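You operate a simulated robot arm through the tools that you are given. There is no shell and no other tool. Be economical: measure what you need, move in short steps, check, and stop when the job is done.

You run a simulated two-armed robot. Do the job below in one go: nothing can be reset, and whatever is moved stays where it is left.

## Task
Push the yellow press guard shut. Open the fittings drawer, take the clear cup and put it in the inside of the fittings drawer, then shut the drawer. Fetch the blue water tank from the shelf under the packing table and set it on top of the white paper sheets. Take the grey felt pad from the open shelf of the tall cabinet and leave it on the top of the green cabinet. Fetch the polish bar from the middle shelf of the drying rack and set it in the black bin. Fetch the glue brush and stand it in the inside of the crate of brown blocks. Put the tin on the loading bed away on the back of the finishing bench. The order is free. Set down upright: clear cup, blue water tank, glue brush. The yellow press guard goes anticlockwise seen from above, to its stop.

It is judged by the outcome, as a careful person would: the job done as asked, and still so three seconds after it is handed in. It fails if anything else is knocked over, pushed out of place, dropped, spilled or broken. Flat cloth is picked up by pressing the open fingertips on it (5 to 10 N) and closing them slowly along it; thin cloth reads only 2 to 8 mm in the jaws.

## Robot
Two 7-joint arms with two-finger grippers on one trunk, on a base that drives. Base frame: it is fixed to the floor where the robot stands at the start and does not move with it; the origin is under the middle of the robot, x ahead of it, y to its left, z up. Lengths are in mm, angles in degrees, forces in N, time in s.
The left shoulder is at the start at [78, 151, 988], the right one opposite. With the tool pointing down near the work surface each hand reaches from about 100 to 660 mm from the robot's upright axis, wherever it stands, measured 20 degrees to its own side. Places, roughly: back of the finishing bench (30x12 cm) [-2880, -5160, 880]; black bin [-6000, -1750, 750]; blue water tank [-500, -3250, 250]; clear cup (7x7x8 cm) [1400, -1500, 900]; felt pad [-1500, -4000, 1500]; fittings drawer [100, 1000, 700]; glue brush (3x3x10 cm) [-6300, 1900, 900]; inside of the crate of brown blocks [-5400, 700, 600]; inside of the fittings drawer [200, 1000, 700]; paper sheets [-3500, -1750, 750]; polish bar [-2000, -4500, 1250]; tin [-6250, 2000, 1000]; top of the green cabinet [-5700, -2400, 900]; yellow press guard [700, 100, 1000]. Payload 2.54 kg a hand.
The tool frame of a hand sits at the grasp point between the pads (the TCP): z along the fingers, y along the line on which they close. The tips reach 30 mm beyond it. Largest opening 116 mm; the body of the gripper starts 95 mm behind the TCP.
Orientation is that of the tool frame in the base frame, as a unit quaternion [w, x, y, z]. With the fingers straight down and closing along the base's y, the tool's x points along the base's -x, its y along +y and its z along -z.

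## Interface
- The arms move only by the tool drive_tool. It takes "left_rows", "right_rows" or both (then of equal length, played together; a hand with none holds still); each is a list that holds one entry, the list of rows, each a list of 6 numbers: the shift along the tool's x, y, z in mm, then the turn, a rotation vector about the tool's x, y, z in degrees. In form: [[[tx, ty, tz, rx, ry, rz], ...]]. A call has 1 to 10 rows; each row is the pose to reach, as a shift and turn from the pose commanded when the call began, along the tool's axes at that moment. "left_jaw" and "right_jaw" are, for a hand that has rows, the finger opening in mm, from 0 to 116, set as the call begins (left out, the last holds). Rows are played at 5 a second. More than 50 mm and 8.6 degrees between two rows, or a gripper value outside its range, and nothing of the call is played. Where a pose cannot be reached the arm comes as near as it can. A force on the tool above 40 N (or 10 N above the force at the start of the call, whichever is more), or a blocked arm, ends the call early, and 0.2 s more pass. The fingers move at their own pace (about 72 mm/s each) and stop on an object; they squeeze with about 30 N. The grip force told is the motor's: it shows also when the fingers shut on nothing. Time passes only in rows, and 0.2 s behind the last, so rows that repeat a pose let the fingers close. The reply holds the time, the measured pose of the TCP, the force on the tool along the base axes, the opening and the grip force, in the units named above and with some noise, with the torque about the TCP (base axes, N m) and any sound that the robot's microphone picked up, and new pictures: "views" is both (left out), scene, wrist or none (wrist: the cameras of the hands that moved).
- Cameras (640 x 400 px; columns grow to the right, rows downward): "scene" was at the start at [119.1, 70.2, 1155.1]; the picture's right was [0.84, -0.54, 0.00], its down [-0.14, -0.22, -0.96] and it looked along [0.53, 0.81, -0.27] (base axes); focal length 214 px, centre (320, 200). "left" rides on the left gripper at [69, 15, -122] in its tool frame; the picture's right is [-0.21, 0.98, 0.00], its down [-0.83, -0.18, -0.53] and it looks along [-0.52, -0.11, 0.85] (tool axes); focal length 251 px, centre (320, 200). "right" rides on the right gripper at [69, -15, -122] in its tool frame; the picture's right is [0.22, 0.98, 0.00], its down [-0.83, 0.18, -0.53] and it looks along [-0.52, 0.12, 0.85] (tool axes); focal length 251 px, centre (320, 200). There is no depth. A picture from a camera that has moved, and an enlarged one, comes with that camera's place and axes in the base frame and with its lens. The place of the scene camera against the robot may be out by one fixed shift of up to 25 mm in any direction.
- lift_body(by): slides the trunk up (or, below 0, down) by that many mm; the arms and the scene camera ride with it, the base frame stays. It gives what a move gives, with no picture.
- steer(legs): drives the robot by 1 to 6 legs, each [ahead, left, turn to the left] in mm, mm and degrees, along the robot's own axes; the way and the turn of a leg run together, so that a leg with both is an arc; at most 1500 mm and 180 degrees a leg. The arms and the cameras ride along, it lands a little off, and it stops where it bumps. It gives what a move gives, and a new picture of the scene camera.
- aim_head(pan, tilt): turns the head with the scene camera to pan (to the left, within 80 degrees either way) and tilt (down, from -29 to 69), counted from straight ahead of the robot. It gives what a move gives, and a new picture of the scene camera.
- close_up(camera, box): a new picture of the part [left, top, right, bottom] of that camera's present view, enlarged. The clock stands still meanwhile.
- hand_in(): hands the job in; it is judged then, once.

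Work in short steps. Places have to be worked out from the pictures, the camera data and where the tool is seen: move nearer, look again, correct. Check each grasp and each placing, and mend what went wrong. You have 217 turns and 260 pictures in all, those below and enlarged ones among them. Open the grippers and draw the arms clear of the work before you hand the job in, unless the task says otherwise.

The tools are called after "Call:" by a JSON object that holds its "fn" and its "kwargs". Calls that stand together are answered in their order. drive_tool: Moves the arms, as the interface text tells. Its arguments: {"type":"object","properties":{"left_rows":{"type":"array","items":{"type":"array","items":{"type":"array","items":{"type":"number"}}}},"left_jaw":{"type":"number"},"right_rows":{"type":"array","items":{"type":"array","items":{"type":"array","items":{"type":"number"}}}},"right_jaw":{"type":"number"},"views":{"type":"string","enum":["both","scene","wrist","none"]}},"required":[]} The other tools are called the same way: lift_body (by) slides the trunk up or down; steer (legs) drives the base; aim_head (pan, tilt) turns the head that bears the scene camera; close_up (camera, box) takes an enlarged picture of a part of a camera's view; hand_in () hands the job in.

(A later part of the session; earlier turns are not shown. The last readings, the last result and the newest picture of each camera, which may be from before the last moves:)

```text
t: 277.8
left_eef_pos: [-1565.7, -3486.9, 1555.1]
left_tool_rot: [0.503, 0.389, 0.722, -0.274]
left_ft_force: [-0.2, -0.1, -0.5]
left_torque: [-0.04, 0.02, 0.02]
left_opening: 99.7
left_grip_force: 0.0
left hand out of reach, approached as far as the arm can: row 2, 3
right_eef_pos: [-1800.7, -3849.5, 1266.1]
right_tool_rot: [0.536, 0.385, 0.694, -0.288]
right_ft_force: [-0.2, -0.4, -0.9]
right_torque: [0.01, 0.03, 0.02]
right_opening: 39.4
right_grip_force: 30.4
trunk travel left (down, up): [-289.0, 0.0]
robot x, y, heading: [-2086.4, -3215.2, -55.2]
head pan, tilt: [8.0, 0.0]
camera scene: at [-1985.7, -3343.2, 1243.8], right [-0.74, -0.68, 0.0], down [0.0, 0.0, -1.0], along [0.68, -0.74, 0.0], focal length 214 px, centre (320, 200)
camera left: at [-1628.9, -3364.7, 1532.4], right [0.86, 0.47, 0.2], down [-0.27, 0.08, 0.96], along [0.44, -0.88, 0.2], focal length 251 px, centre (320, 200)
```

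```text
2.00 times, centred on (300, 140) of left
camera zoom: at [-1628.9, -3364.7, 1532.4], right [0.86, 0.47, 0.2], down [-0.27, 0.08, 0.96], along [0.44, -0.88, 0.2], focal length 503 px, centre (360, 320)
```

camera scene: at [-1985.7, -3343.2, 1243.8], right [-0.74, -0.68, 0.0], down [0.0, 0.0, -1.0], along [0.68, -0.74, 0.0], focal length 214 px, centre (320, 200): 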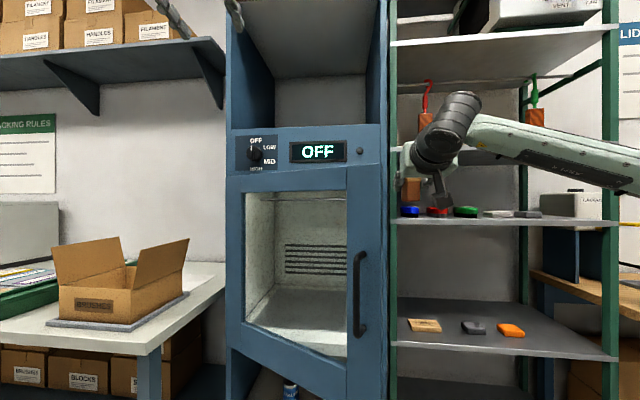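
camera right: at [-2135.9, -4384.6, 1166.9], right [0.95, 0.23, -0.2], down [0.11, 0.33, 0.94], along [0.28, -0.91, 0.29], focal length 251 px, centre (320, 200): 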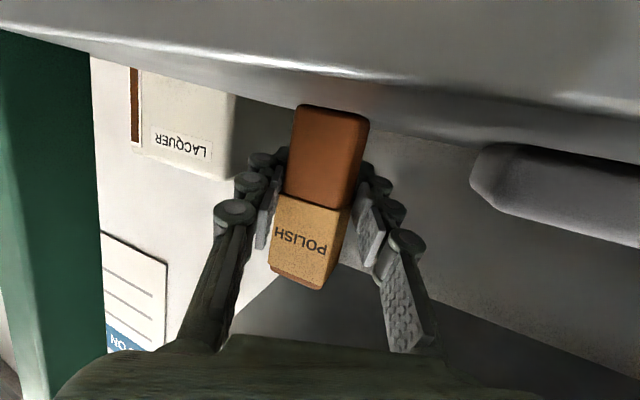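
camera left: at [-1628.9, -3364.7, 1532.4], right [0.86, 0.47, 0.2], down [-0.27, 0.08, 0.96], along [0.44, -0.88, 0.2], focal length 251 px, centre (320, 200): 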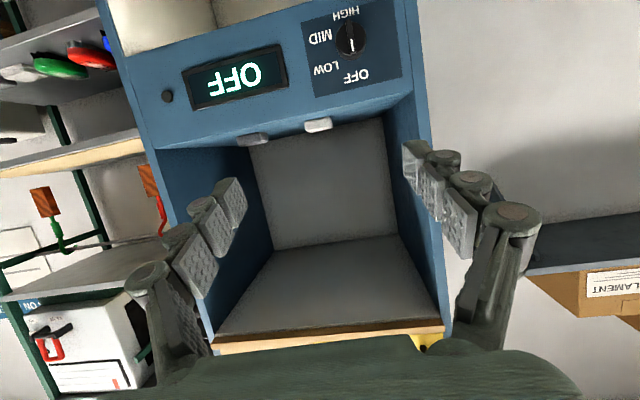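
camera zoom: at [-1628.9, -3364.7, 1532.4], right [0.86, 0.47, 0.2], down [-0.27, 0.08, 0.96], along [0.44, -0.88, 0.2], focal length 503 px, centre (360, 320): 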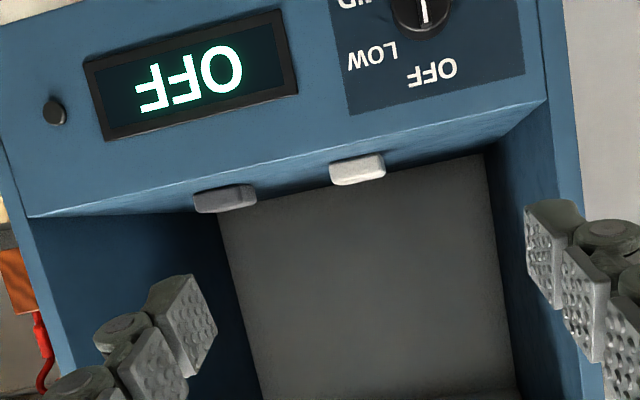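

The oven door got pulled about 22° open; I must shut it again. I retract the right hand, lower the closed left hand to door height, and shift right so it faces the door.

Call:
{"fn": "drive_tool", "kwargs": {"left_rows": [[[43, 0, 16, 0, 0, 0], [87, 0, 32, 0, 0, 0], [130, 0, 48, 0, 0, 0], [174, 0, 64, 0, 0, 0], [217, 0, 80, 0, 0, 0], [261, 0, 96, 0, 0, 0], [305, 0, 112, 0, 0, 0]]], "right_rows": [[[0, -5, -20, 0, 0, 0], [0, -10, -40, 0, 0, 0], [0, -15, -60, 0, 0, 0], [0, -20, -80, 0, 0, 0], [0, -25, -100, 0, 0, 0], [0, -30, -120, 0, 0, 0], [0, -35, -140, 0, 0, 0]]], "left_jaw": 0, "views": "none"}}

Call:
{"fn": "steer", "kwargs": {"legs": [[0, -220, 0]]}}

```text
t: 279.4
left_eef_pos: [-1571.5, -3491.3, 1230.8]
left_tool_rot: [0.501, 0.387, 0.723, -0.276]
left_ft_force: [-0.2, 0.3, 0.4]
left_torque: [-0.01, 0.0, 0.0]
left_opening: 0.1
left_grip_force: 28.1
right_eef_pos: [-1904.0, -3754.2, 1303.0]
right_tool_rot: [0.535, 0.386, 0.694, -0.289]
right_ft_force: [0.0, 0.4, -2.0]
right_torque: [-0.01, -0.01, -0.01]
right_opening: 39.3
right_grip_force: 29.9
trunk travel left (down, up): [-289.0, 0.0]
robot x, y, heading: [-2088.3, -3213.8, -55.9]
head pan, tilt: [8.0, 0.0]
```

```text
t: 282.1
left_eef_pos: [-1753.0, -3615.5, 1228.7]
left_tool_rot: [0.501, 0.388, 0.723, -0.276]
left_ft_force: [-0.3, -0.1, 0.6]
left_torque: [-0.01, 0.02, -0.02]
left_opening: 0.1
left_grip_force: 28.9
right_eef_pos: [-2085.5, -3879.8, 1303.8]
right_tool_rot: [0.535, 0.386, 0.694, -0.289]
right_ft_force: [-0.8, 0.1, -1.0]
right_torque: [-0.02, -0.01, -0.02]
right_opening: 38.9
right_grip_force: 30.0
trunk travel left (down, up): [-289.0, 0.0]
robot x, y, heading: [-2265.7, -3337.8, -55.5]
head pan, tilt: [8.0, 0.0]
camera scene: at [-2167.0, -3468.0, 1243.9], right [-0.74, -0.68, 0.0], down [0.0, 0.0, -1.0], along [0.68, -0.74, 0.0], focal length 214 px, centre (320, 200)
```

scene: 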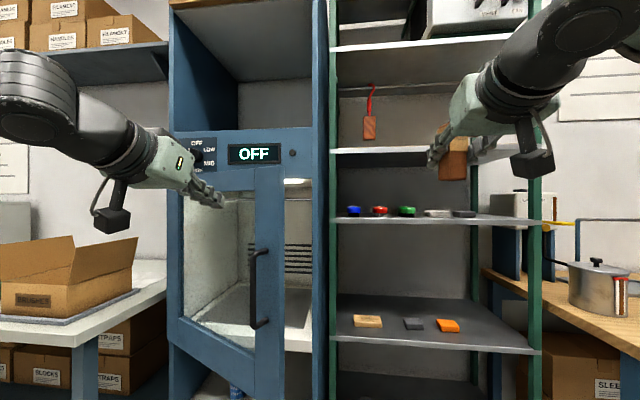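

The left fingertips face the door about 115 mm in from its free edge. I drive forward to push it shut.

Call:
{"fn": "steer", "kwargs": {"legs": [[200, 0, 0]]}}

Call:
{"fn": "steer", "kwargs": {"legs": [[95, 0, 0]]}}

```text
t: 283.7
left_eef_pos: [-1637.9, -3779.5, 1229.4]
left_tool_rot: [0.501, 0.387, 0.724, -0.275]
left_ft_force: [0.1, -1.0, -0.4]
left_torque: [0.0, 0.01, 0.01]
left_opening: 0.1
left_grip_force: 29.1
right_eef_pos: [-1970.3, -4045.0, 1303.1]
right_tool_rot: [0.535, 0.386, 0.694, -0.289]
right_ft_force: [0.5, 0.1, -1.8]
right_torque: [0.0, 0.0, 0.0]
right_opening: 38.8
right_grip_force: 30.2
trunk travel left (down, up): [-289.0, 0.0]
robot x, y, heading: [-2155.7, -3503.9, -55.6]
head pan, tilt: [8.0, 0.0]
camera scene: at [-2052.8, -3632.8, 1243.8], right [-0.74, -0.68, 0.0], down [0.0, 0.0, -1.0], along [0.68, -0.74, 0.0], focal length 214 px, centre (320, 200)
```

scene: 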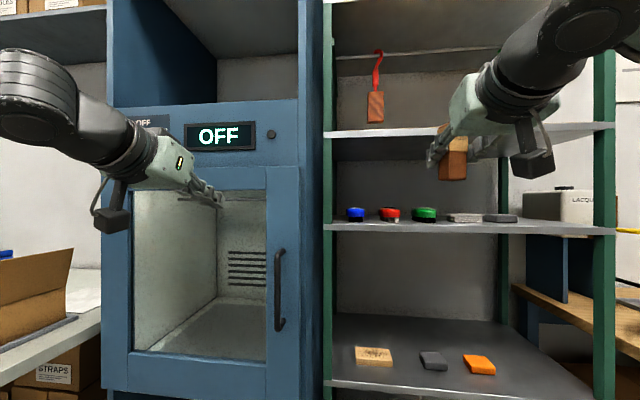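

```text
t: 284.9
left_eef_pos: [-1588.2, -3852.0, 1229.1]
left_tool_rot: [0.501, 0.386, 0.725, -0.273]
left_ft_force: [-0.5, 0.2, 0.4]
left_torque: [-0.03, 0.02, 0.01]
left_opening: 0.0
left_grip_force: 28.6
right_eef_pos: [-1917.8, -4119.5, 1300.3]
right_tool_rot: [0.533, 0.386, 0.695, -0.289]
right_ft_force: [-0.4, 0.5, -1.9]
right_torque: [0.01, 0.02, 0.02]
right_opening: 38.7
right_grip_force: 30.1
trunk travel left (down, up): [-289.0, 0.0]
robot x, y, heading: [-2102.3, -3577.2, -55.2]
head pan, tilt: [8.0, 0.0]
stopped in leg 1: the force on the tool passed its limit at 60 N (the readings are from after the stop); the commanded pose is now the measured one
camera scene: at [-2001.2, -3707.1, 1243.9], right [-0.73, -0.68, 0.0], down [0.0, 0.0, -1.0], along [0.68, -0.73, 0.0], focal length 214 px, centre (320, 200)
```

scene: 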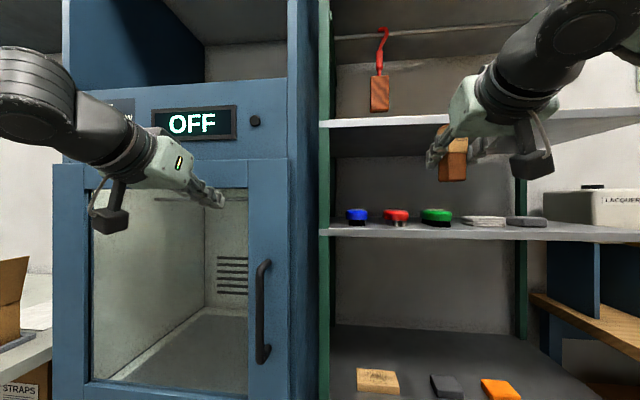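

Pushed to its stop (60 N). I back off and verify, raising the left hand towards the open shelf.

Call:
{"fn": "steer", "kwargs": {"legs": [[-280, 0, 0]]}}

Call:
{"fn": "close_up", "kwargs": {"camera": "scene", "box": [130, 60, 386, 220]}}

```text
t: 286.9
left_eef_pos: [-1748.0, -3621.1, 1229.5]
left_tool_rot: [0.501, 0.386, 0.725, -0.274]
left_ft_force: [-0.1, -0.1, -0.7]
left_torque: [0.0, -0.03, 0.02]
left_opening: 0.1
left_grip_force: 28.1
right_eef_pos: [-2076.6, -3889.7, 1302.1]
right_tool_rot: [0.534, 0.385, 0.695, -0.288]
right_ft_force: [-0.4, 0.4, -0.3]
right_torque: [0.01, 0.0, -0.02]
right_opening: 38.1
right_grip_force: 30.4
trunk travel left (down, up): [-289.0, 0.0]
robot x, y, heading: [-2260.6, -3344.8, -55.3]
head pan, tilt: [8.0, 0.0]
camera scene: at [-2160.5, -3477.2, 1244.0], right [-0.74, -0.68, 0.0], down [0.0, 0.0, -1.0], along [0.68, -0.74, 0.0], focal length 214 px, centre (320, 200)
```

scene: 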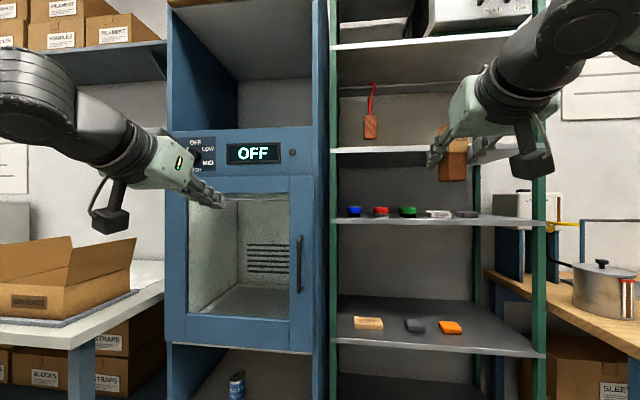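

```text
2.50 times, centred on (258, 140) of scene
camera zoom: at [-2160.5, -3477.2, 1244.0], right [-0.74, -0.68, 0.0], down [0.0, 0.0, -1.0], along [0.68, -0.74, 0.0], focal length 536 px, centre (475, 350)
```

zoom: 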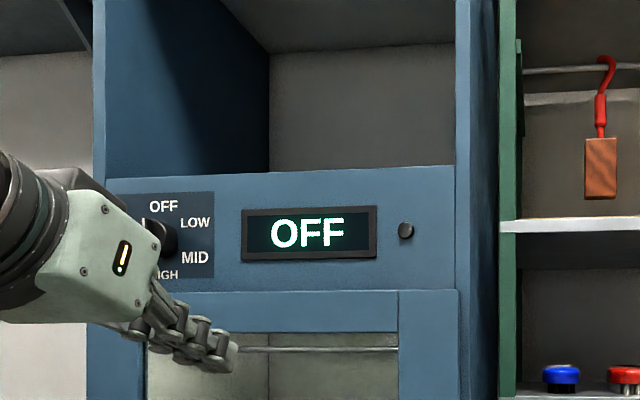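

Door is flush again. I raise the left hand to shelf height with fingers open and drive forward to see the pad.

Call:
{"fn": "drive_tool", "kwargs": {"left_rows": [[[-41, 0, -15, 0, 0, 0], [-83, 0, -31, 0, 0, 0], [-124, 0, -46, 0, 0, 0], [-166, 0, -61, 0, 0, 0], [-207, 0, -76, 0, 0, 0], [-249, 0, -92, 0, 0, 0], [-291, 0, -107, 0, 0, 0]]], "left_jaw": 90, "views": "none"}}

Call:
{"fn": "steer", "kwargs": {"legs": [[300, 15, 0]]}}

Call:
{"fn": "close_up", "kwargs": {"camera": "left", "box": [0, 0, 640, 400]}}

```text
t: 288.5
left_eef_pos: [-1742.7, -3625.1, 1538.2]
left_tool_rot: [0.499, 0.387, 0.726, -0.273]
left_ft_force: [0.8, -0.3, -0.3]
left_torque: [0.0, 0.0, -0.04]
left_opening: 89.7
left_grip_force: 0.1
right_eef_pos: [-2076.3, -3891.5, 1300.7]
right_tool_rot: [0.534, 0.386, 0.696, -0.287]
right_ft_force: [0.7, -0.6, -2.1]
right_torque: [0.01, -0.01, 0.01]
right_opening: 38.0
right_grip_force: 30.1
trunk travel left (down, up): [-289.0, 0.0]
robot x, y, heading: [-2260.5, -3345.1, -55.3]
head pan, tilt: [8.0, 0.0]
```

```text
t: 290.5
left_eef_pos: [-1561.6, -3859.3, 1540.0]
left_tool_rot: [0.5, 0.386, 0.726, -0.272]
left_ft_force: [-0.9, -0.8, 0.5]
left_torque: [0.01, -0.02, 0.01]
left_opening: 89.8
left_grip_force: 0.1
right_eef_pos: [-1894.8, -4125.9, 1300.9]
right_tool_rot: [0.533, 0.386, 0.695, -0.288]
right_ft_force: [0.4, -0.2, -2.3]
right_torque: [0.01, 0.01, 0.01]
right_opening: 37.8
right_grip_force: 29.8
trunk travel left (down, up): [-289.0, 0.0]
robot x, y, heading: [-2075.5, -3582.6, -55.2]
head pan, tilt: [8.0, 0.0]
camera scene: at [-1978.6, -3713.7, 1243.8], right [-0.73, -0.68, 0.0], down [0.0, 0.0, -1.0], along [0.68, -0.73, 0.0], focal length 214 px, centre (320, 200)
```

scene: 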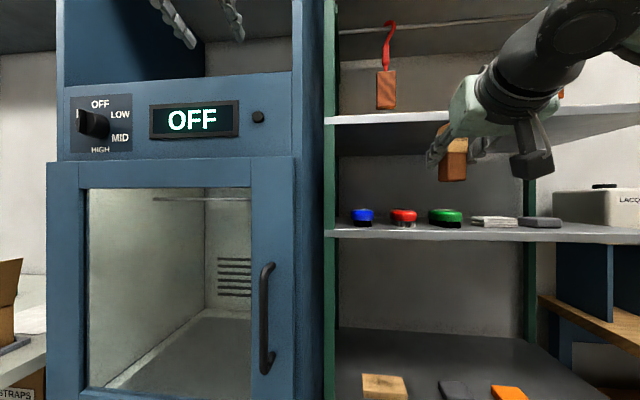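

```text
1.00 times, centred on (320, 200) of left (not enlarged: the box is as wide or as high as the picture)
camera zoom: at [-1626.7, -3735.9, 1517.8], right [0.86, 0.48, 0.19], down [-0.26, 0.08, 0.96], along [0.44, -0.87, 0.19], focal length 251 px, centre (320, 200)
```

zoom: 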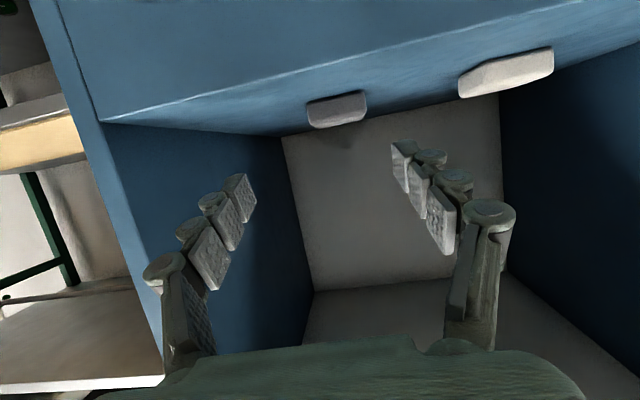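

I zoom on the grey pad.

Call:
{"fn": "close_up", "kwargs": {"camera": "left", "box": [260, 60, 420, 160]}}

```text
4.00 times, centred on (340, 110) of left
camera zoom: at [-1626.7, -3735.9, 1517.8], right [0.86, 0.48, 0.19], down [-0.26, 0.08, 0.96], along [0.44, -0.87, 0.19], focal length 1006 px, centre (240, 560)
```

zoom: 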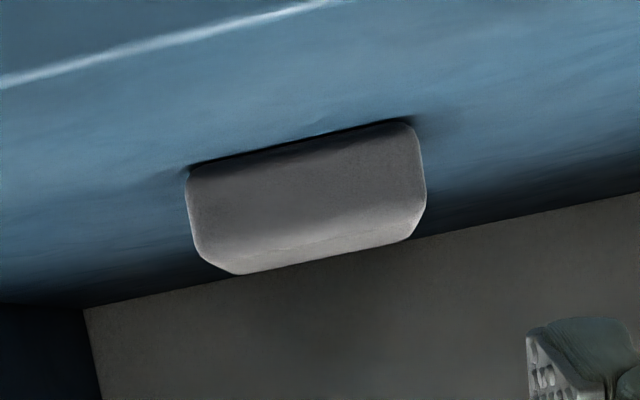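

The pad is a block about 63 wide and 24 thick, front at [-1464, -3974], resting at z 1466. I drive 80 mm and lower the open fingers around its sides.

Call:
{"fn": "steer", "kwargs": {"legs": [[80, 0, 0]]}}

Call:
{"fn": "drive_tool", "kwargs": {"left_rows": [[[10, 8, 30, 0, 0, 0], [20, 15, 55, 0, 0, 0]]], "left_jaw": 92, "views": "wrist"}}

```text
t: 291.6
left_eef_pos: [-1518.3, -3924.2, 1538.8]
left_tool_rot: [0.5, 0.387, 0.725, -0.274]
left_ft_force: [0.0, 0.0, -0.4]
left_torque: [0.0, 0.05, 0.01]
left_opening: 90.0
left_grip_force: 0.1
right_eef_pos: [-1850.1, -4191.6, 1299.8]
right_tool_rot: [0.534, 0.386, 0.695, -0.288]
right_ft_force: [-0.3, -0.8, -1.7]
right_torque: [-0.02, -0.03, 0.02]
right_opening: 37.6
right_grip_force: 29.5
trunk travel left (down, up): [-289.0, 0.0]
robot x, y, heading: [-2031.8, -3648.4, -55.3]
head pan, tilt: [8.0, 0.0]
camera scene: at [-1933.7, -3778.7, 1243.8], right [-0.74, -0.68, 0.0], down [0.0, 0.0, -1.0], along [0.68, -0.74, 0.0], focal length 214 px, centre (320, 200)
```

scene: 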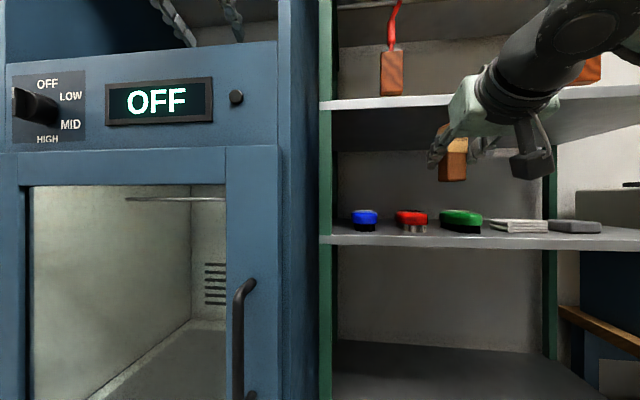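

```text
t: 292.2
left_eef_pos: [-1480.6, -3952.4, 1500.8]
left_tool_rot: [0.5, 0.387, 0.725, -0.274]
left_ft_force: [-0.8, 1.4, 0.1]
left_torque: [0.02, -0.03, -0.02]
left_opening: 92.0
left_grip_force: 0.1
right_eef_pos: [-1849.8, -4189.9, 1301.8]
right_tool_rot: [0.535, 0.385, 0.695, -0.288]
right_ft_force: [-0.7, 0.0, -1.5]
right_torque: [-0.01, -0.01, 0.01]
right_opening: 37.4
right_grip_force: 29.9
trunk travel left (down, up): [-289.0, 0.0]
robot x, y, heading: [-2035.2, -3652.0, -55.4]
head pan, tilt: [8.0, 0.0]
camera left: at [-1544.6, -3829.8, 1479.1], right [0.86, 0.48, 0.19], down [-0.26, 0.08, 0.96], along [0.44, -0.88, 0.19], focal length 251 px, centre (320, 200)
```

left: 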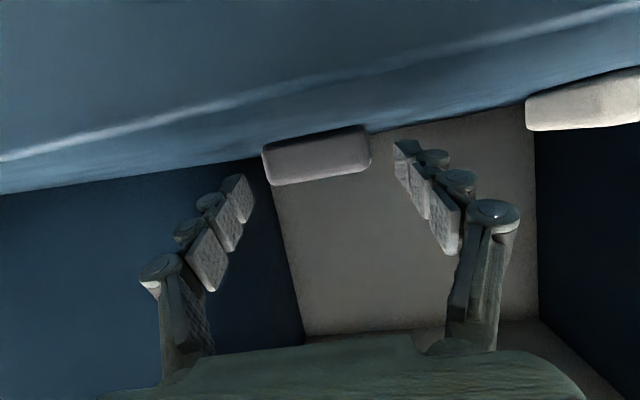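

The camera under the hand would touch the shelf lip, so I rise a bit and dip the fingers 22° steeper.

Call:
{"fn": "drive_tool", "kwargs": {"left_rows": [[[-21, 0, -29, 0, 0, 0], [-21, 0, -29, 0, 7.5, 0], [-21, 0, -29, 0, 15, 0], [-21, 0, -29, 0, 22, 0]]], "views": "wrist"}}

```text
t: 293.2
left_eef_pos: [-1464.0, -3878.9, 1489.8]
left_tool_rot: [0.392, 0.408, 0.796, -0.215]
left_ft_force: [5.9, 7.0, 15.7]
left_torque: [0.58, -1.01, 0.14]
left_opening: 102.5
left_grip_force: 8.0
left hand out of reach, approached as far as the arm can: row 2, 3, 4
right_eef_pos: [-1851.3, -4189.1, 1302.2]
right_tool_rot: [0.533, 0.386, 0.696, -0.288]
right_ft_force: [-0.4, -0.1, -0.7]
right_torque: [-0.06, -0.02, 0.04]
right_opening: 37.3
right_grip_force: 30.2
trunk travel left (down, up): [-289.0, 0.0]
robot x, y, heading: [-2034.3, -3644.3, -55.5]
head pan, tilt: [8.0, 0.0]
stopped in row 4 (left hand): the force on the tool passed its limit at 128 N (the readings are from after the stop); the commanded pose is now the measured one
camera left: at [-1530.4, -3757.8, 1508.0], right [0.88, 0.46, 0.15], down [-0.09, -0.15, 0.98], along [0.47, -0.88, -0.09], focal length 251 px, centre (320, 200)
```

left: 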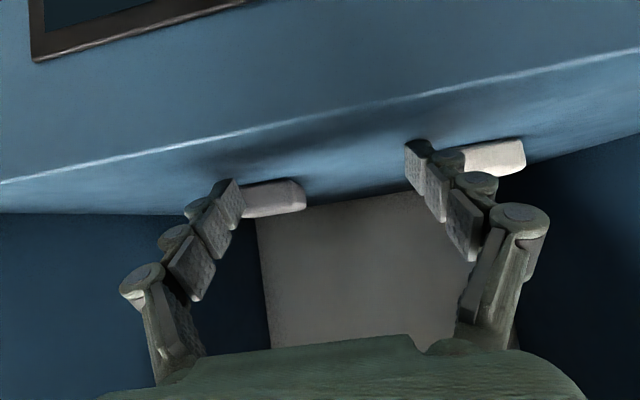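

The arm strayed and pressed the shelf; the fingers now rest beside the pad. I lift slightly and reduce the dip a bit.

Call:
{"fn": "drive_tool", "kwargs": {"left_rows": [[[-8, 0, -6, 0, 0, 0], [-16, 0, -12, 0, -3.5, 0], [-20, 0, -15, 0, -7, 0]]], "left_jaw": 92, "views": "wrist"}}

```text
t: 294.0
left_eef_pos: [-1461.0, -3884.5, 1510.4]
left_tool_rot: [0.436, 0.396, 0.772, -0.239]
left_ft_force: [-0.6, 0.5, -0.6]
left_torque: [0.02, -0.03, 0.01]
left_opening: 92.2
left_grip_force: 0.1
right_eef_pos: [-1850.5, -4191.6, 1300.7]
right_tool_rot: [0.534, 0.386, 0.695, -0.288]
right_ft_force: [0.0, -0.6, -1.2]
right_torque: [0.02, -0.02, 0.0]
right_opening: 37.5
right_grip_force: 30.0
trunk travel left (down, up): [-289.0, 0.0]
robot x, y, heading: [-2030.7, -3647.0, -55.5]
head pan, tilt: [8.0, 0.0]
camera left: at [-1529.7, -3761.9, 1512.8], right [0.87, 0.47, 0.16], down [-0.15, -0.06, 0.99], along [0.47, -0.88, 0.02], focal length 251 px, centre (320, 200)
```

left: 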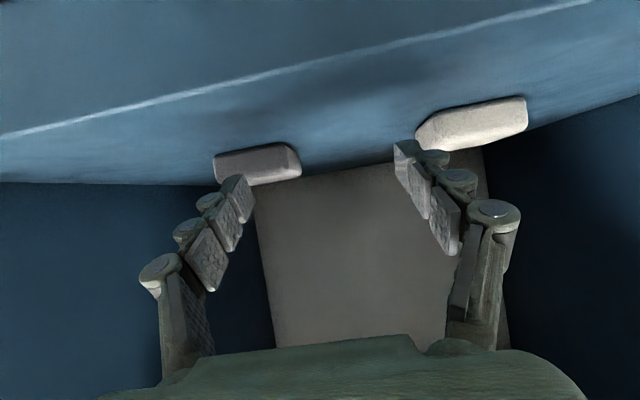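

Pads are unmoved. I shift the base 45 ahead and 55 right to align with the grey pad.

Call:
{"fn": "steer", "kwargs": {"legs": [[40, -57, 0]]}}

Call:
{"fn": "close_up", "kwargs": {"camera": "left", "box": [0, 0, 640, 400]}}

```text
t: 295.2
left_eef_pos: [-1485.6, -3950.4, 1511.6]
left_tool_rot: [0.435, 0.397, 0.772, -0.239]
left_ft_force: [-0.3, 0.4, -0.1]
left_torque: [0.02, 0.03, 0.04]
left_opening: 92.0
left_grip_force: 0.0
right_eef_pos: [-1874.1, -4257.3, 1300.7]
right_tool_rot: [0.534, 0.386, 0.695, -0.288]
right_ft_force: [0.2, -0.8, -1.8]
right_torque: [-0.03, -0.02, 0.03]
right_opening: 36.7
right_grip_force: 29.8
trunk travel left (down, up): [-289.0, 0.0]
robot x, y, heading: [-2058.1, -3713.1, -55.0]
head pan, tilt: [8.0, 0.0]
camera scene: at [-1957.7, -3843.7, 1243.8], right [-0.73, -0.68, 0.0], down [0.0, 0.0, -1.0], along [0.68, -0.73, 0.0], focal length 214 px, centre (320, 200)
```

scene: 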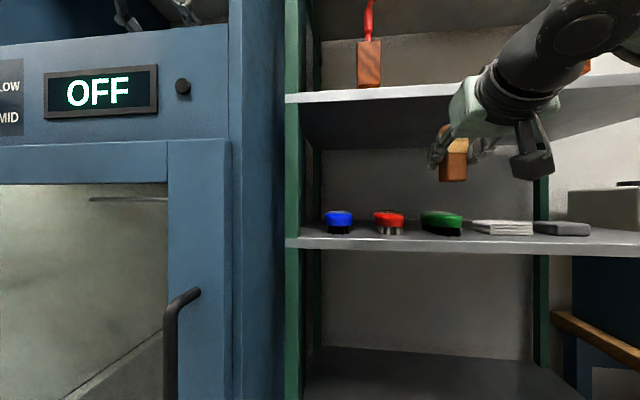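

```text
1.00 times, centred on (320, 200) of left (not enlarged: the box is as wide or as high as the picture)
camera zoom: at [-1553.8, -3827.1, 1513.2], right [0.87, 0.47, 0.16], down [-0.15, -0.06, 0.99], along [0.47, -0.88, 0.02], focal length 251 px, centre (320, 200)
```

zoom: 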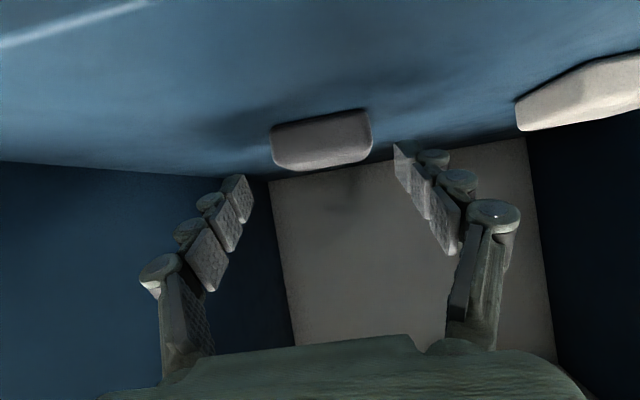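

Aligned. I move the fingertips down and forward around the pad, then close.

Call:
{"fn": "drive_tool", "kwargs": {"left_rows": [[[1, 0, 16, 0, 0, 0], [2, 0, 32, 0, 0, 0]]], "views": "none"}}

Call:
{"fn": "drive_tool", "kwargs": {"left_rows": [[[0, 0, 0, 0, 0, 0], [0, 0, 0, 0, 0, 0], [0, 0, 0, 0, 0, 0]]], "left_jaw": 40, "views": "wrist"}}

```text
t: 295.8
left_eef_pos: [-1471.1, -3971.7, 1492.0]
left_tool_rot: [0.436, 0.396, 0.773, -0.238]
left_ft_force: [-0.4, -0.3, 0.4]
left_torque: [0.0, 0.05, 0.01]
left_opening: 91.9
left_grip_force: 0.1
right_eef_pos: [-1874.4, -4257.3, 1300.4]
right_tool_rot: [0.532, 0.387, 0.696, -0.288]
right_ft_force: [0.1, -0.1, -2.0]
right_torque: [0.01, -0.01, 0.02]
right_opening: 36.6
right_grip_force: 30.2
trunk travel left (down, up): [-289.0, 0.0]
robot x, y, heading: [-2056.6, -3710.9, -55.2]
head pan, tilt: [8.0, 0.0]
```

```text
t: 296.6
left_eef_pos: [-1471.0, -3970.1, 1494.8]
left_tool_rot: [0.438, 0.395, 0.771, -0.24]
left_ft_force: [4.3, 3.1, 10.8]
left_torque: [0.08, -0.39, 0.05]
left_opening: 56.6
left_grip_force: 30.0
right_eef_pos: [-1873.8, -4256.0, 1301.6]
right_tool_rot: [0.533, 0.386, 0.695, -0.288]
right_ft_force: [0.4, -0.8, -1.7]
right_torque: [-0.01, 0.01, -0.01]
right_opening: 36.4
right_grip_force: 29.8
trunk travel left (down, up): [-289.0, 0.0]
robot x, y, heading: [-2056.0, -3712.4, -55.2]
head pan, tilt: [8.0, 0.0]
camera left: at [-1539.1, -3846.6, 1496.3], right [0.87, 0.47, 0.16], down [-0.16, -0.05, 0.99], along [0.48, -0.88, 0.03], focal length 251 px, centre (320, 200)
```

left: 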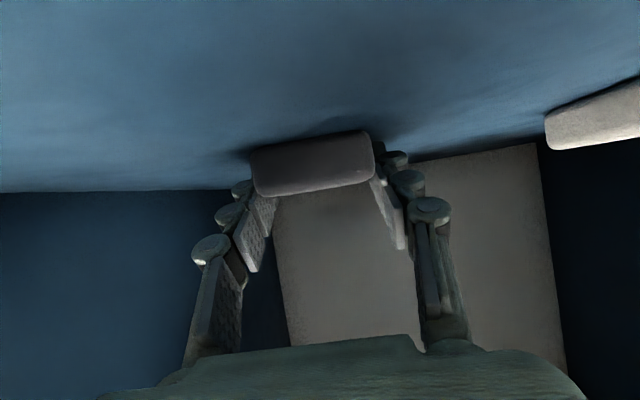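

The pad is held at 56.6 mm. I lift it 20 mm and check.

Call:
{"fn": "drive_tool", "kwargs": {"left_rows": [[[-9, 0, -5, 0, 0, 0], [-17, 0, -10, 0, 0, 0], [-17, 0, -10, 0, 0, 0]]], "views": "wrist"}}

```text
t: 297.4
left_eef_pos: [-1470.3, -3971.6, 1513.6]
left_tool_rot: [0.436, 0.395, 0.773, -0.238]
left_ft_force: [1.2, 0.3, -0.4]
left_torque: [-0.01, -0.01, 0.03]
left_opening: 56.8
left_grip_force: 30.3
right_eef_pos: [-1874.2, -4258.1, 1301.8]
right_tool_rot: [0.534, 0.386, 0.695, -0.288]
right_ft_force: [0.0, -0.4, -1.6]
right_torque: [-0.01, 0.0, -0.02]
right_opening: 36.6
right_grip_force: 29.9
trunk travel left (down, up): [-289.0, 0.0]
robot x, y, heading: [-2059.1, -3716.4, -55.2]
head pan, tilt: [8.0, 0.0]
camera left: at [-1538.2, -3848.4, 1514.9], right [0.87, 0.47, 0.16], down [-0.15, -0.06, 0.99], along [0.47, -0.88, 0.02], focal length 251 px, centre (320, 200)
```

left: 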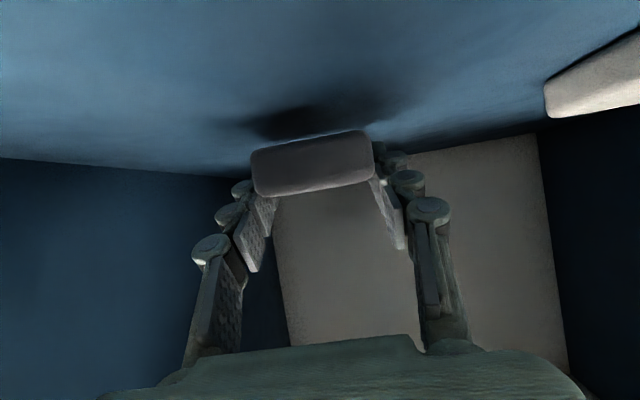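

The pad is clear of the shelf. I back straight out, and return along the corridor toward the green cabinet and bin.

Call:
{"fn": "steer", "kwargs": {"legs": [[-550, 0, 0], [0, -1320, 0], [-1400, 0, 0], [-1400, 0, 0]]}}

```text
t: 326.2
left_eef_pos: [-4439.9, -1937.2, 1513.5]
left_tool_rot: [0.434, 0.402, 0.769, -0.242]
left_ft_force: [-0.2, 0.0, -0.1]
left_torque: [0.0, -0.02, 0.01]
left_opening: 56.6
left_grip_force: 29.8
right_eef_pos: [-4849.6, -2216.0, 1301.3]
right_tool_rot: [0.531, 0.392, 0.692, -0.292]
right_ft_force: [-0.2, 0.5, -1.2]
right_torque: [0.03, 0.0, -0.01]
right_opening: 32.3
right_grip_force: 29.2
trunk travel left (down, up): [-289.0, 0.0]
robot x, y, heading: [-5020.3, -1672.1, -56.1]
head pan, tilt: [8.0, 0.0]
camera scene: at [-4925.0, -1801.5, 1243.9], right [-0.75, -0.67, 0.0], down [0.0, 0.0, -1.0], along [0.67, -0.75, 0.0], focal length 214 px, centre (320, 200)
```

scene: 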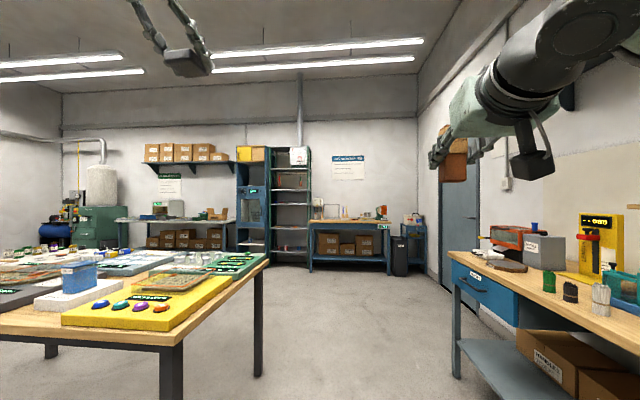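

The right opening keeps shrinking (32 mm); I check the bar in the right hand.

Call:
{"fn": "close_up", "kwargs": {"camera": "right", "box": [0, 0, 640, 400]}}

```text
1.00 times, centred on (320, 200) of right (not enlarged: the box is as wide or as high as the picture)
camera zoom: at [-4931.9, -2107.9, 1266.5], right [0.81, 0.56, -0.2], down [-0.01, 0.34, 0.94], along [0.59, -0.76, 0.28], focal length 251 px, centre (320, 200)
```

zoom: 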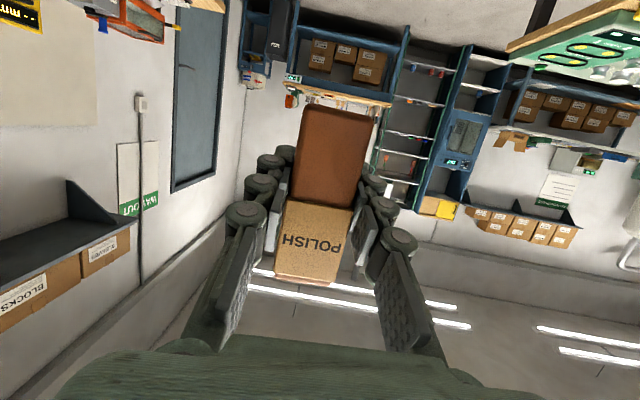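

The bar merely squared itself in the grip; it is secure. I turn right to face the green cabinet.

Call:
{"fn": "steer", "kwargs": {"legs": [[-100, 0, 0], [0, 0, -90]]}}

Call:
{"fn": "aim_head", "kwargs": {"pan": 0, "tilt": 22}}

```text
t: 331.2
left_eef_pos: [-5337.9, -2172.6, 1513.5]
left_tool_rot: [0.139, 0.826, 0.265, -0.477]
left_ft_force: [-0.6, 1.0, -1.0]
left_torque: [0.01, -0.03, -0.02]
left_opening: 56.3
left_grip_force: 30.1
right_eef_pos: [-5623.9, -1768.2, 1300.8]
right_tool_rot: [0.173, 0.766, 0.218, -0.58]
right_ft_force: [-0.4, 0.1, -1.0]
right_torque: [0.06, 0.01, -0.01]
right_opening: 32.4
right_grip_force: 30.2
trunk travel left (down, up): [-289.0, 0.0]
robot x, y, heading: [-5080.0, -1582.4, -145.7]
head pan, tilt: [8.0, 0.0]
camera scene: at [-5201.1, -1693.8, 1243.9], right [-0.68, 0.74, 0.0], down [0.0, 0.0, -1.0], along [-0.74, -0.68, 0.0], focal length 214 px, centre (320, 200)
```

scene: 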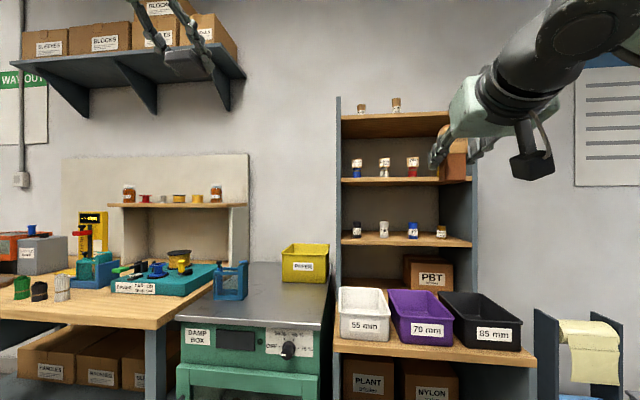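

```text
t: 332.1
left_eef_pos: [-5339.1, -2172.0, 1513.8]
left_tool_rot: [0.138, 0.827, 0.265, -0.477]
left_ft_force: [-0.2, -0.3, -0.4]
left_torque: [0.04, -0.07, -0.01]
left_opening: 56.6
left_grip_force: 30.3
right_eef_pos: [-5623.2, -1768.1, 1299.5]
right_tool_rot: [0.173, 0.765, 0.218, -0.58]
right_ft_force: [0.0, -1.1, -1.7]
right_torque: [-0.04, -0.01, -0.01]
right_opening: 32.4
right_grip_force: 29.6
trunk travel left (down, up): [-289.0, 0.0]
robot x, y, heading: [-5077.3, -1587.5, -145.0]
head pan, tilt: [0.0, 22.0]
camera scene: at [-5211.2, -1685.6, 1208.4], right [-0.57, 0.82, 0.0], down [0.31, 0.21, -0.93], along [-0.76, -0.53, -0.37], focal length 214 px, centre (320, 200)
```

scene: 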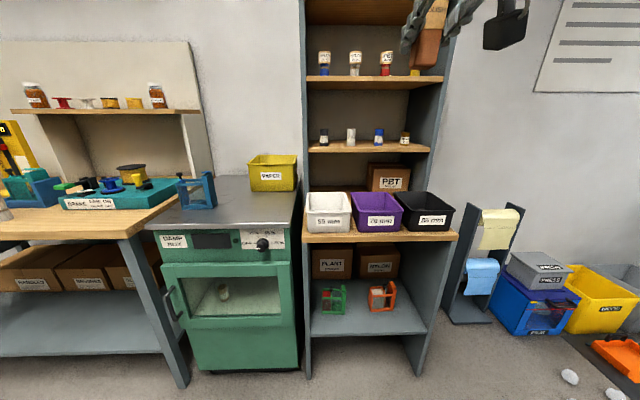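

Both goals are ahead: the green cabinet's steel top on the left, the black "85 mm" bin on the right. I drive 110 mm closer, lower the trunk, and bring the pad down in front of the cabinet.

Call:
{"fn": "steer", "kwargs": {"legs": [[110, 0, 0]]}}

Call:
{"fn": "lift_body", "kwargs": {"by": -240}}

Call:
{"fn": "drive_tool", "kwargs": {"left_rows": [[[24, -17, 21, 0, 0, 0], [48, -34, 42, 0, 0, 0], [65, -51, 60, 0, 0, 0], [82, -68, 78, 0, 0, 0], [99, -85, 96, 0, 0, 0], [110, -100, 115, 0, 0, 0]]], "views": "both"}}

```text
t: 333.3
left_eef_pos: [-5429.8, -2234.9, 1512.2]
left_tool_rot: [0.139, 0.826, 0.266, -0.476]
left_ft_force: [-0.8, -0.1, -0.4]
left_torque: [0.0, -0.02, -0.02]
left_opening: 56.5
left_grip_force: 29.9
right_eef_pos: [-5714.5, -1830.9, 1300.5]
right_tool_rot: [0.173, 0.765, 0.218, -0.58]
right_ft_force: [-0.5, -0.2, -2.0]
right_torque: [0.02, -0.01, 0.02]
right_opening: 32.4
right_grip_force: 30.1
trunk travel left (down, up): [-289.0, 0.0]
robot x, y, heading: [-5168.8, -1646.7, -145.4]
head pan, tilt: [0.0, 22.0]
camera scene: at [-5302.0, -1748.3, 1208.2], right [-0.57, 0.82, 0.0], down [0.31, 0.21, -0.93], along [-0.76, -0.53, -0.38], focal length 214 px, centre (320, 200)
```

scene: 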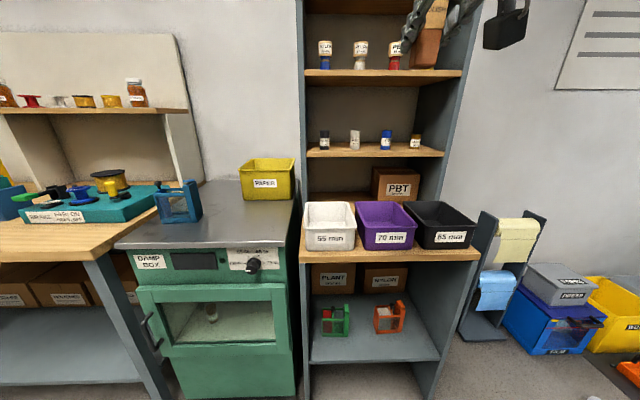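

```text
t: 335.8
left_eef_pos: [-5427.7, -2234.8, 1273.9]
left_tool_rot: [0.139, 0.827, 0.266, -0.477]
left_ft_force: [0.4, 0.1, -0.6]
left_torque: [-0.03, 0.0, 0.03]
left_opening: 56.3
left_grip_force: 30.3
right_eef_pos: [-5714.2, -1830.3, 1060.0]
right_tool_rot: [0.174, 0.765, 0.219, -0.581]
right_ft_force: [0.2, -0.2, -1.5]
right_torque: [-0.02, 0.0, -0.01]
right_opening: 32.6
right_grip_force: 30.1
trunk travel left (down, up): [-49.0, 240.0]
robot x, y, heading: [-5169.6, -1649.5, -145.4]
head pan, tilt: [0.0, 22.0]
```

```text
t: 337.2
left_eef_pos: [-5523.4, -2174.5, 1119.5]
left_tool_rot: [0.139, 0.826, 0.266, -0.477]
left_ft_force: [-0.5, 0.1, -0.5]
left_torque: [-0.05, 0.02, -0.03]
left_opening: 56.1
left_grip_force: 29.7
right_eef_pos: [-5712.7, -1831.0, 1060.6]
right_tool_rot: [0.173, 0.765, 0.218, -0.581]
right_ft_force: [-1.5, -0.8, -0.7]
right_torque: [0.01, 0.0, -0.04]
right_opening: 32.5
right_grip_force: 29.7
trunk travel left (down, up): [-49.0, 240.0]
robot x, y, heading: [-5169.0, -1645.3, -145.4]
head pan, tilt: [0.0, 22.0]
camera scene: at [-5301.3, -1747.9, 968.3], right [-0.57, 0.82, 0.0], down [0.31, 0.21, -0.93], along [-0.76, -0.53, -0.37], focal length 214 px, centre (320, 200)
camera left: at [-5399.6, -2107.9, 1123.2], right [0.47, -0.87, 0.16], down [-0.06, 0.15, 0.99], along [-0.88, -0.47, 0.02], focal length 251 px, centre (320, 200)
```

scene: 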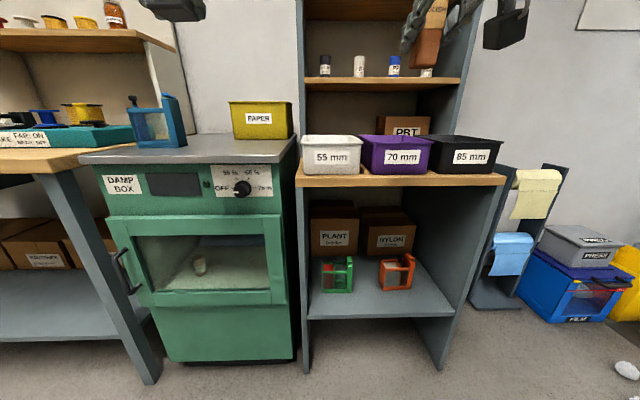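
left: 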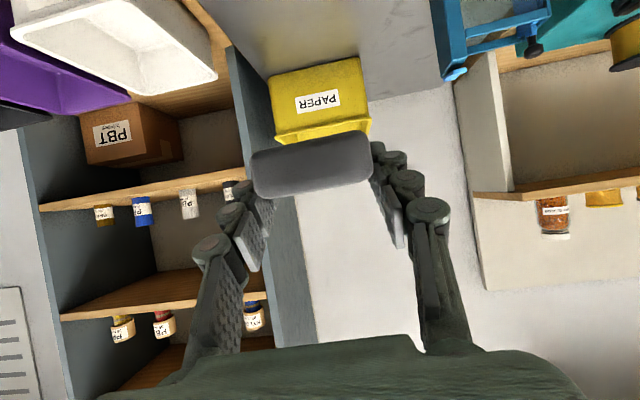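

The steel top's front edge is about 680 mm ahead at z ≈ 850. I drive 110 mm more and bring the pad over the free area, 90 mm above.

Call:
{"fn": "steer", "kwargs": {"legs": [[110, 0, 0]]}}

Call:
{"fn": "drive_tool", "kwargs": {"left_rows": [[[24, 0, 30, 0, 0, 0], [48, 0, 60, 0, 0, 0], [72, 0, 90, 0, 0, 0], [97, 0, 120, 0, 0, 0], [121, 0, 151, 0, 0, 0]]], "views": "both"}}

```text
t: 338.4
left_eef_pos: [-5611.5, -2237.4, 1121.1]
left_tool_rot: [0.138, 0.827, 0.265, -0.476]
left_ft_force: [0.6, -0.9, -0.2]
left_torque: [-0.01, -0.02, -0.01]
left_opening: 56.1
left_grip_force: 29.9
right_eef_pos: [-5803.0, -1893.3, 1061.1]
right_tool_rot: [0.174, 0.764, 0.218, -0.581]
right_ft_force: [-0.9, 0.4, -1.4]
right_torque: [-0.01, 0.0, -0.02]
right_opening: 32.2
right_grip_force: 30.2
trunk travel left (down, up): [-49.0, 240.0]
robot x, y, heading: [-5256.7, -1713.8, -145.3]
head pan, tilt: [0.0, 22.0]
camera scene: at [-5391.2, -1810.1, 968.3], right [-0.57, 0.82, 0.0], down [0.31, 0.21, -0.93], along [-0.76, -0.53, -0.38], focal length 214 px, centre (320, 200)
```

scene: 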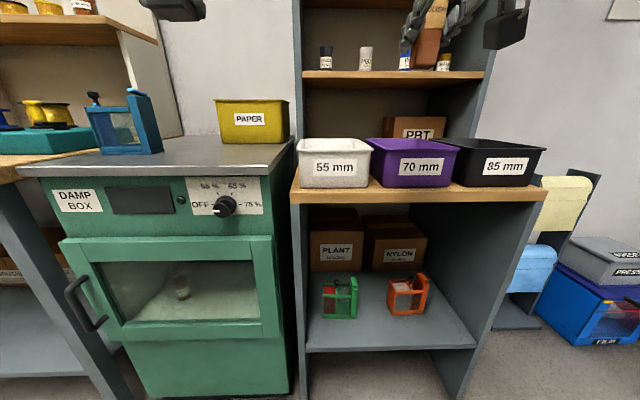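

```text
t: 339.6
left_eef_pos: [-5672.5, -2271.8, 940.1]
left_tool_rot: [0.139, 0.826, 0.265, -0.477]
left_ft_force: [-0.4, -0.6, -0.2]
left_torque: [0.04, 0.0, -0.01]
left_opening: 56.3
left_grip_force: 30.3
right_eef_pos: [-5803.6, -1893.8, 1060.8]
right_tool_rot: [0.173, 0.765, 0.218, -0.581]
right_ft_force: [0.2, 0.0, -1.9]
right_torque: [0.01, -0.01, 0.0]
right_opening: 32.4
right_grip_force: 30.0
trunk travel left (down, up): [-49.0, 240.0]
robot x, y, heading: [-5259.4, -1710.7, -145.3]
head pan, tilt: [0.0, 22.0]
camera scene: at [-5391.1, -1810.0, 968.3], right [-0.57, 0.82, 0.0], down [0.31, 0.21, -0.93], along [-0.76, -0.53, -0.37], focal length 214 px, centre (320, 200)
camera left: at [-5548.0, -2205.7, 942.6], right [0.47, -0.87, 0.16], down [-0.06, 0.15, 0.99], along [-0.88, -0.47, 0.02], focal length 251 px, centre (320, 200)
```

scene: 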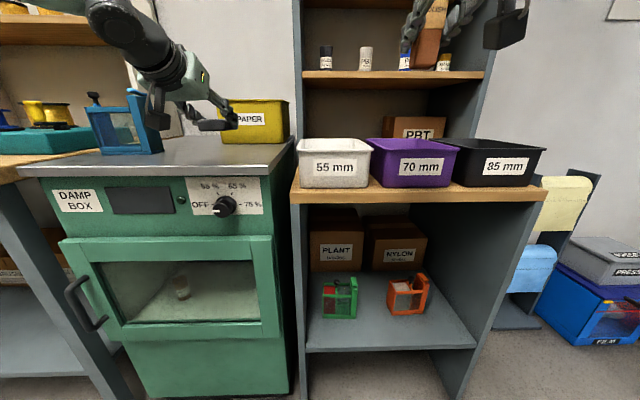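
left: 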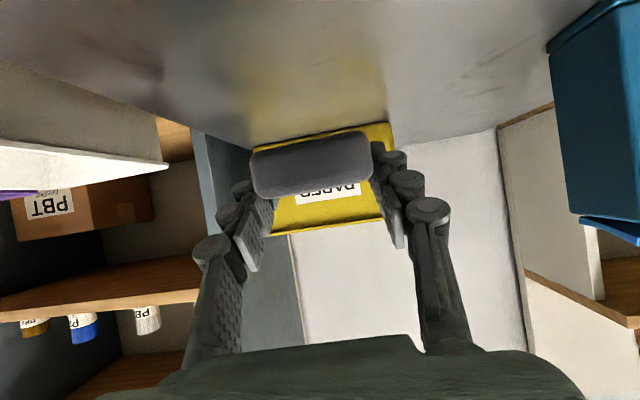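

The pad is over the clear steel, well in front of the yellow bin. I lower it until it touches.

Call:
{"fn": "drive_tool", "kwargs": {"left_rows": [[[17, 0, 10, 0, 0, 0], [30, 0, 17, 0, 0, 0], [40, 0, 23, 0, 0, 0], [48, 0, 28, 0, 0, 0], [56, 0, 33, 0, 0, 0], [64, 0, 37, 0, 0, 0], [72, 0, 42, 0, 0, 0], [80, 0, 47, 0, 0, 0]]], "views": "wrist"}}

```text
t: 341.0
left_eef_pos: [-5673.3, -2271.6, 883.3]
left_tool_rot: [0.144, 0.819, 0.261, -0.49]
left_ft_force: [-0.9, -0.8, 11.2]
left_torque: [-0.21, -0.34, -0.04]
left_opening: 56.4
left_grip_force: 29.7
right_eef_pos: [-5801.9, -1891.2, 1059.9]
right_tool_rot: [0.173, 0.766, 0.219, -0.58]
right_ft_force: [-0.1, 0.5, -1.5]
right_torque: [0.03, 0.0, -0.01]
right_opening: 32.5
right_grip_force: 30.3
trunk travel left (down, up): [-49.0, 240.0]
robot x, y, heading: [-5260.3, -1711.3, -145.3]
head pan, tilt: [0.0, 22.0]
stopped in row 7 (left hand): the force on the tool passed its limit at 44 N (the readings are from after the stop); the commanded pose is now the measured one
camera left: at [-5550.2, -2205.6, 881.7], right [0.47, -0.86, 0.17], down [-0.03, 0.18, 0.98], along [-0.88, -0.47, 0.06], focal length 251 px, centre (320, 200)
```

left: 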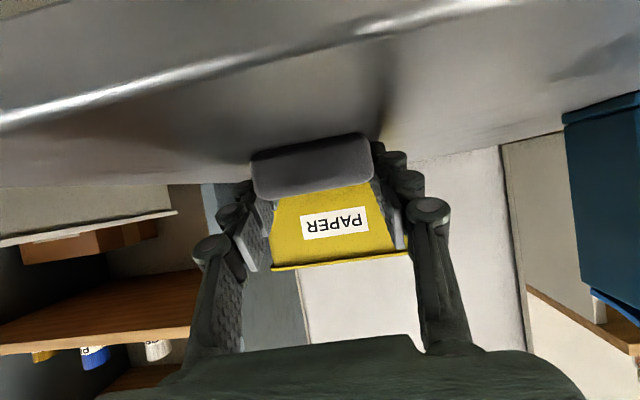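

Contact felt. I release the pad and lift away.

Call:
{"fn": "drive_tool", "kwargs": {"left_rows": [[[-2, 0, -1, 0, 0, 0], [-2, 0, -1, 0, 0, 0], [-2, 0, -1, 0, 0, 0]]], "left_jaw": 95, "views": "none"}}

Call:
{"fn": "drive_tool", "kwargs": {"left_rows": [[[-35, 0, -20, 0, 0, 0], [-70, 0, -40, 0, 0, 0], [-100, 0, -70, 0, 0, 0], [-125, 0, -105, 0, 0, 0], [-140, 0, -145, 0, 0, 0], [-150, 0, -190, 0, 0, 0]]], "views": "both"}}

```text
t: 341.8
left_eef_pos: [-5672.8, -2272.6, 881.3]
left_tool_rot: [0.143, 0.822, 0.262, -0.486]
left_ft_force: [-0.1, -1.1, 0.0]
left_torque: [0.01, 0.02, -0.02]
left_opening: 95.2
left_grip_force: 0.1
right_eef_pos: [-5801.6, -1892.6, 1059.8]
right_tool_rot: [0.174, 0.765, 0.219, -0.58]
right_ft_force: [-0.1, -0.2, -1.1]
right_torque: [0.0, -0.02, -0.02]
right_opening: 32.4
right_grip_force: 30.3
trunk travel left (down, up): [-49.0, 240.0]
robot x, y, heading: [-5259.5, -1713.0, -145.4]
head pan, tilt: [0.0, 22.0]
```

```text
t: 343.2
left_eef_pos: [-5592.2, -2222.0, 1107.0]
left_tool_rot: [0.143, 0.821, 0.261, -0.487]
left_ft_force: [-0.4, -0.2, -0.7]
left_torque: [0.02, 0.02, -0.02]
left_opening: 95.1
left_grip_force: 0.1
right_eef_pos: [-5802.2, -1894.0, 1060.3]
right_tool_rot: [0.174, 0.764, 0.219, -0.581]
right_ft_force: [0.1, 0.0, -1.8]
right_torque: [-0.02, 0.05, 0.0]
right_opening: 32.5
right_grip_force: 30.2
trunk travel left (down, up): [-49.0, 240.0]
robot x, y, heading: [-5263.4, -1710.9, -145.4]
head pan, tilt: [0.0, 22.0]
camera scene: at [-5391.0, -1810.0, 968.4], right [-0.57, 0.82, 0.0], down [0.31, 0.21, -0.93], along [-0.76, -0.53, -0.37], focal length 214 px, centre (320, 200)
camera left: at [-5470.0, -2156.4, 1105.4], right [0.47, -0.86, 0.17], down [-0.04, 0.17, 0.98], along [-0.88, -0.47, 0.05], focal length 251 px, centre (320, 200)
```

scene: 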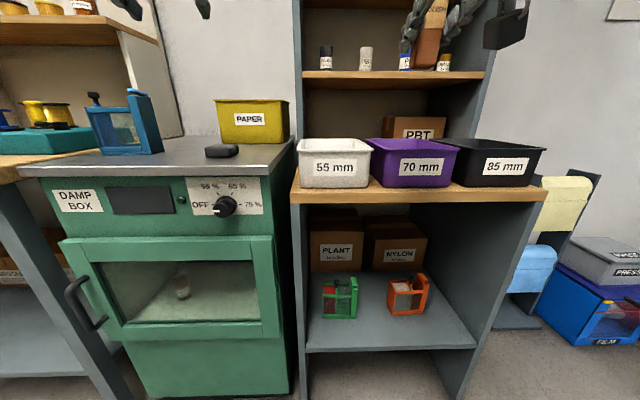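
left: 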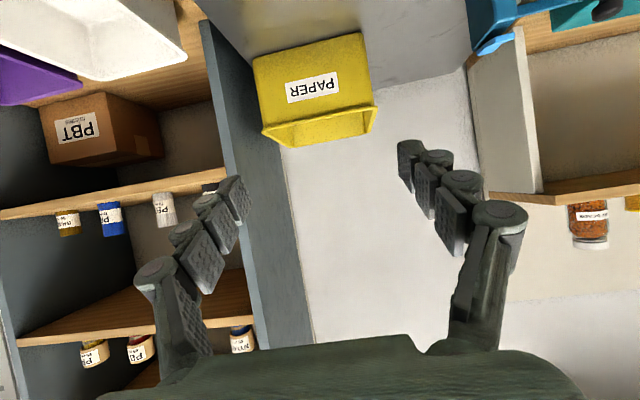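

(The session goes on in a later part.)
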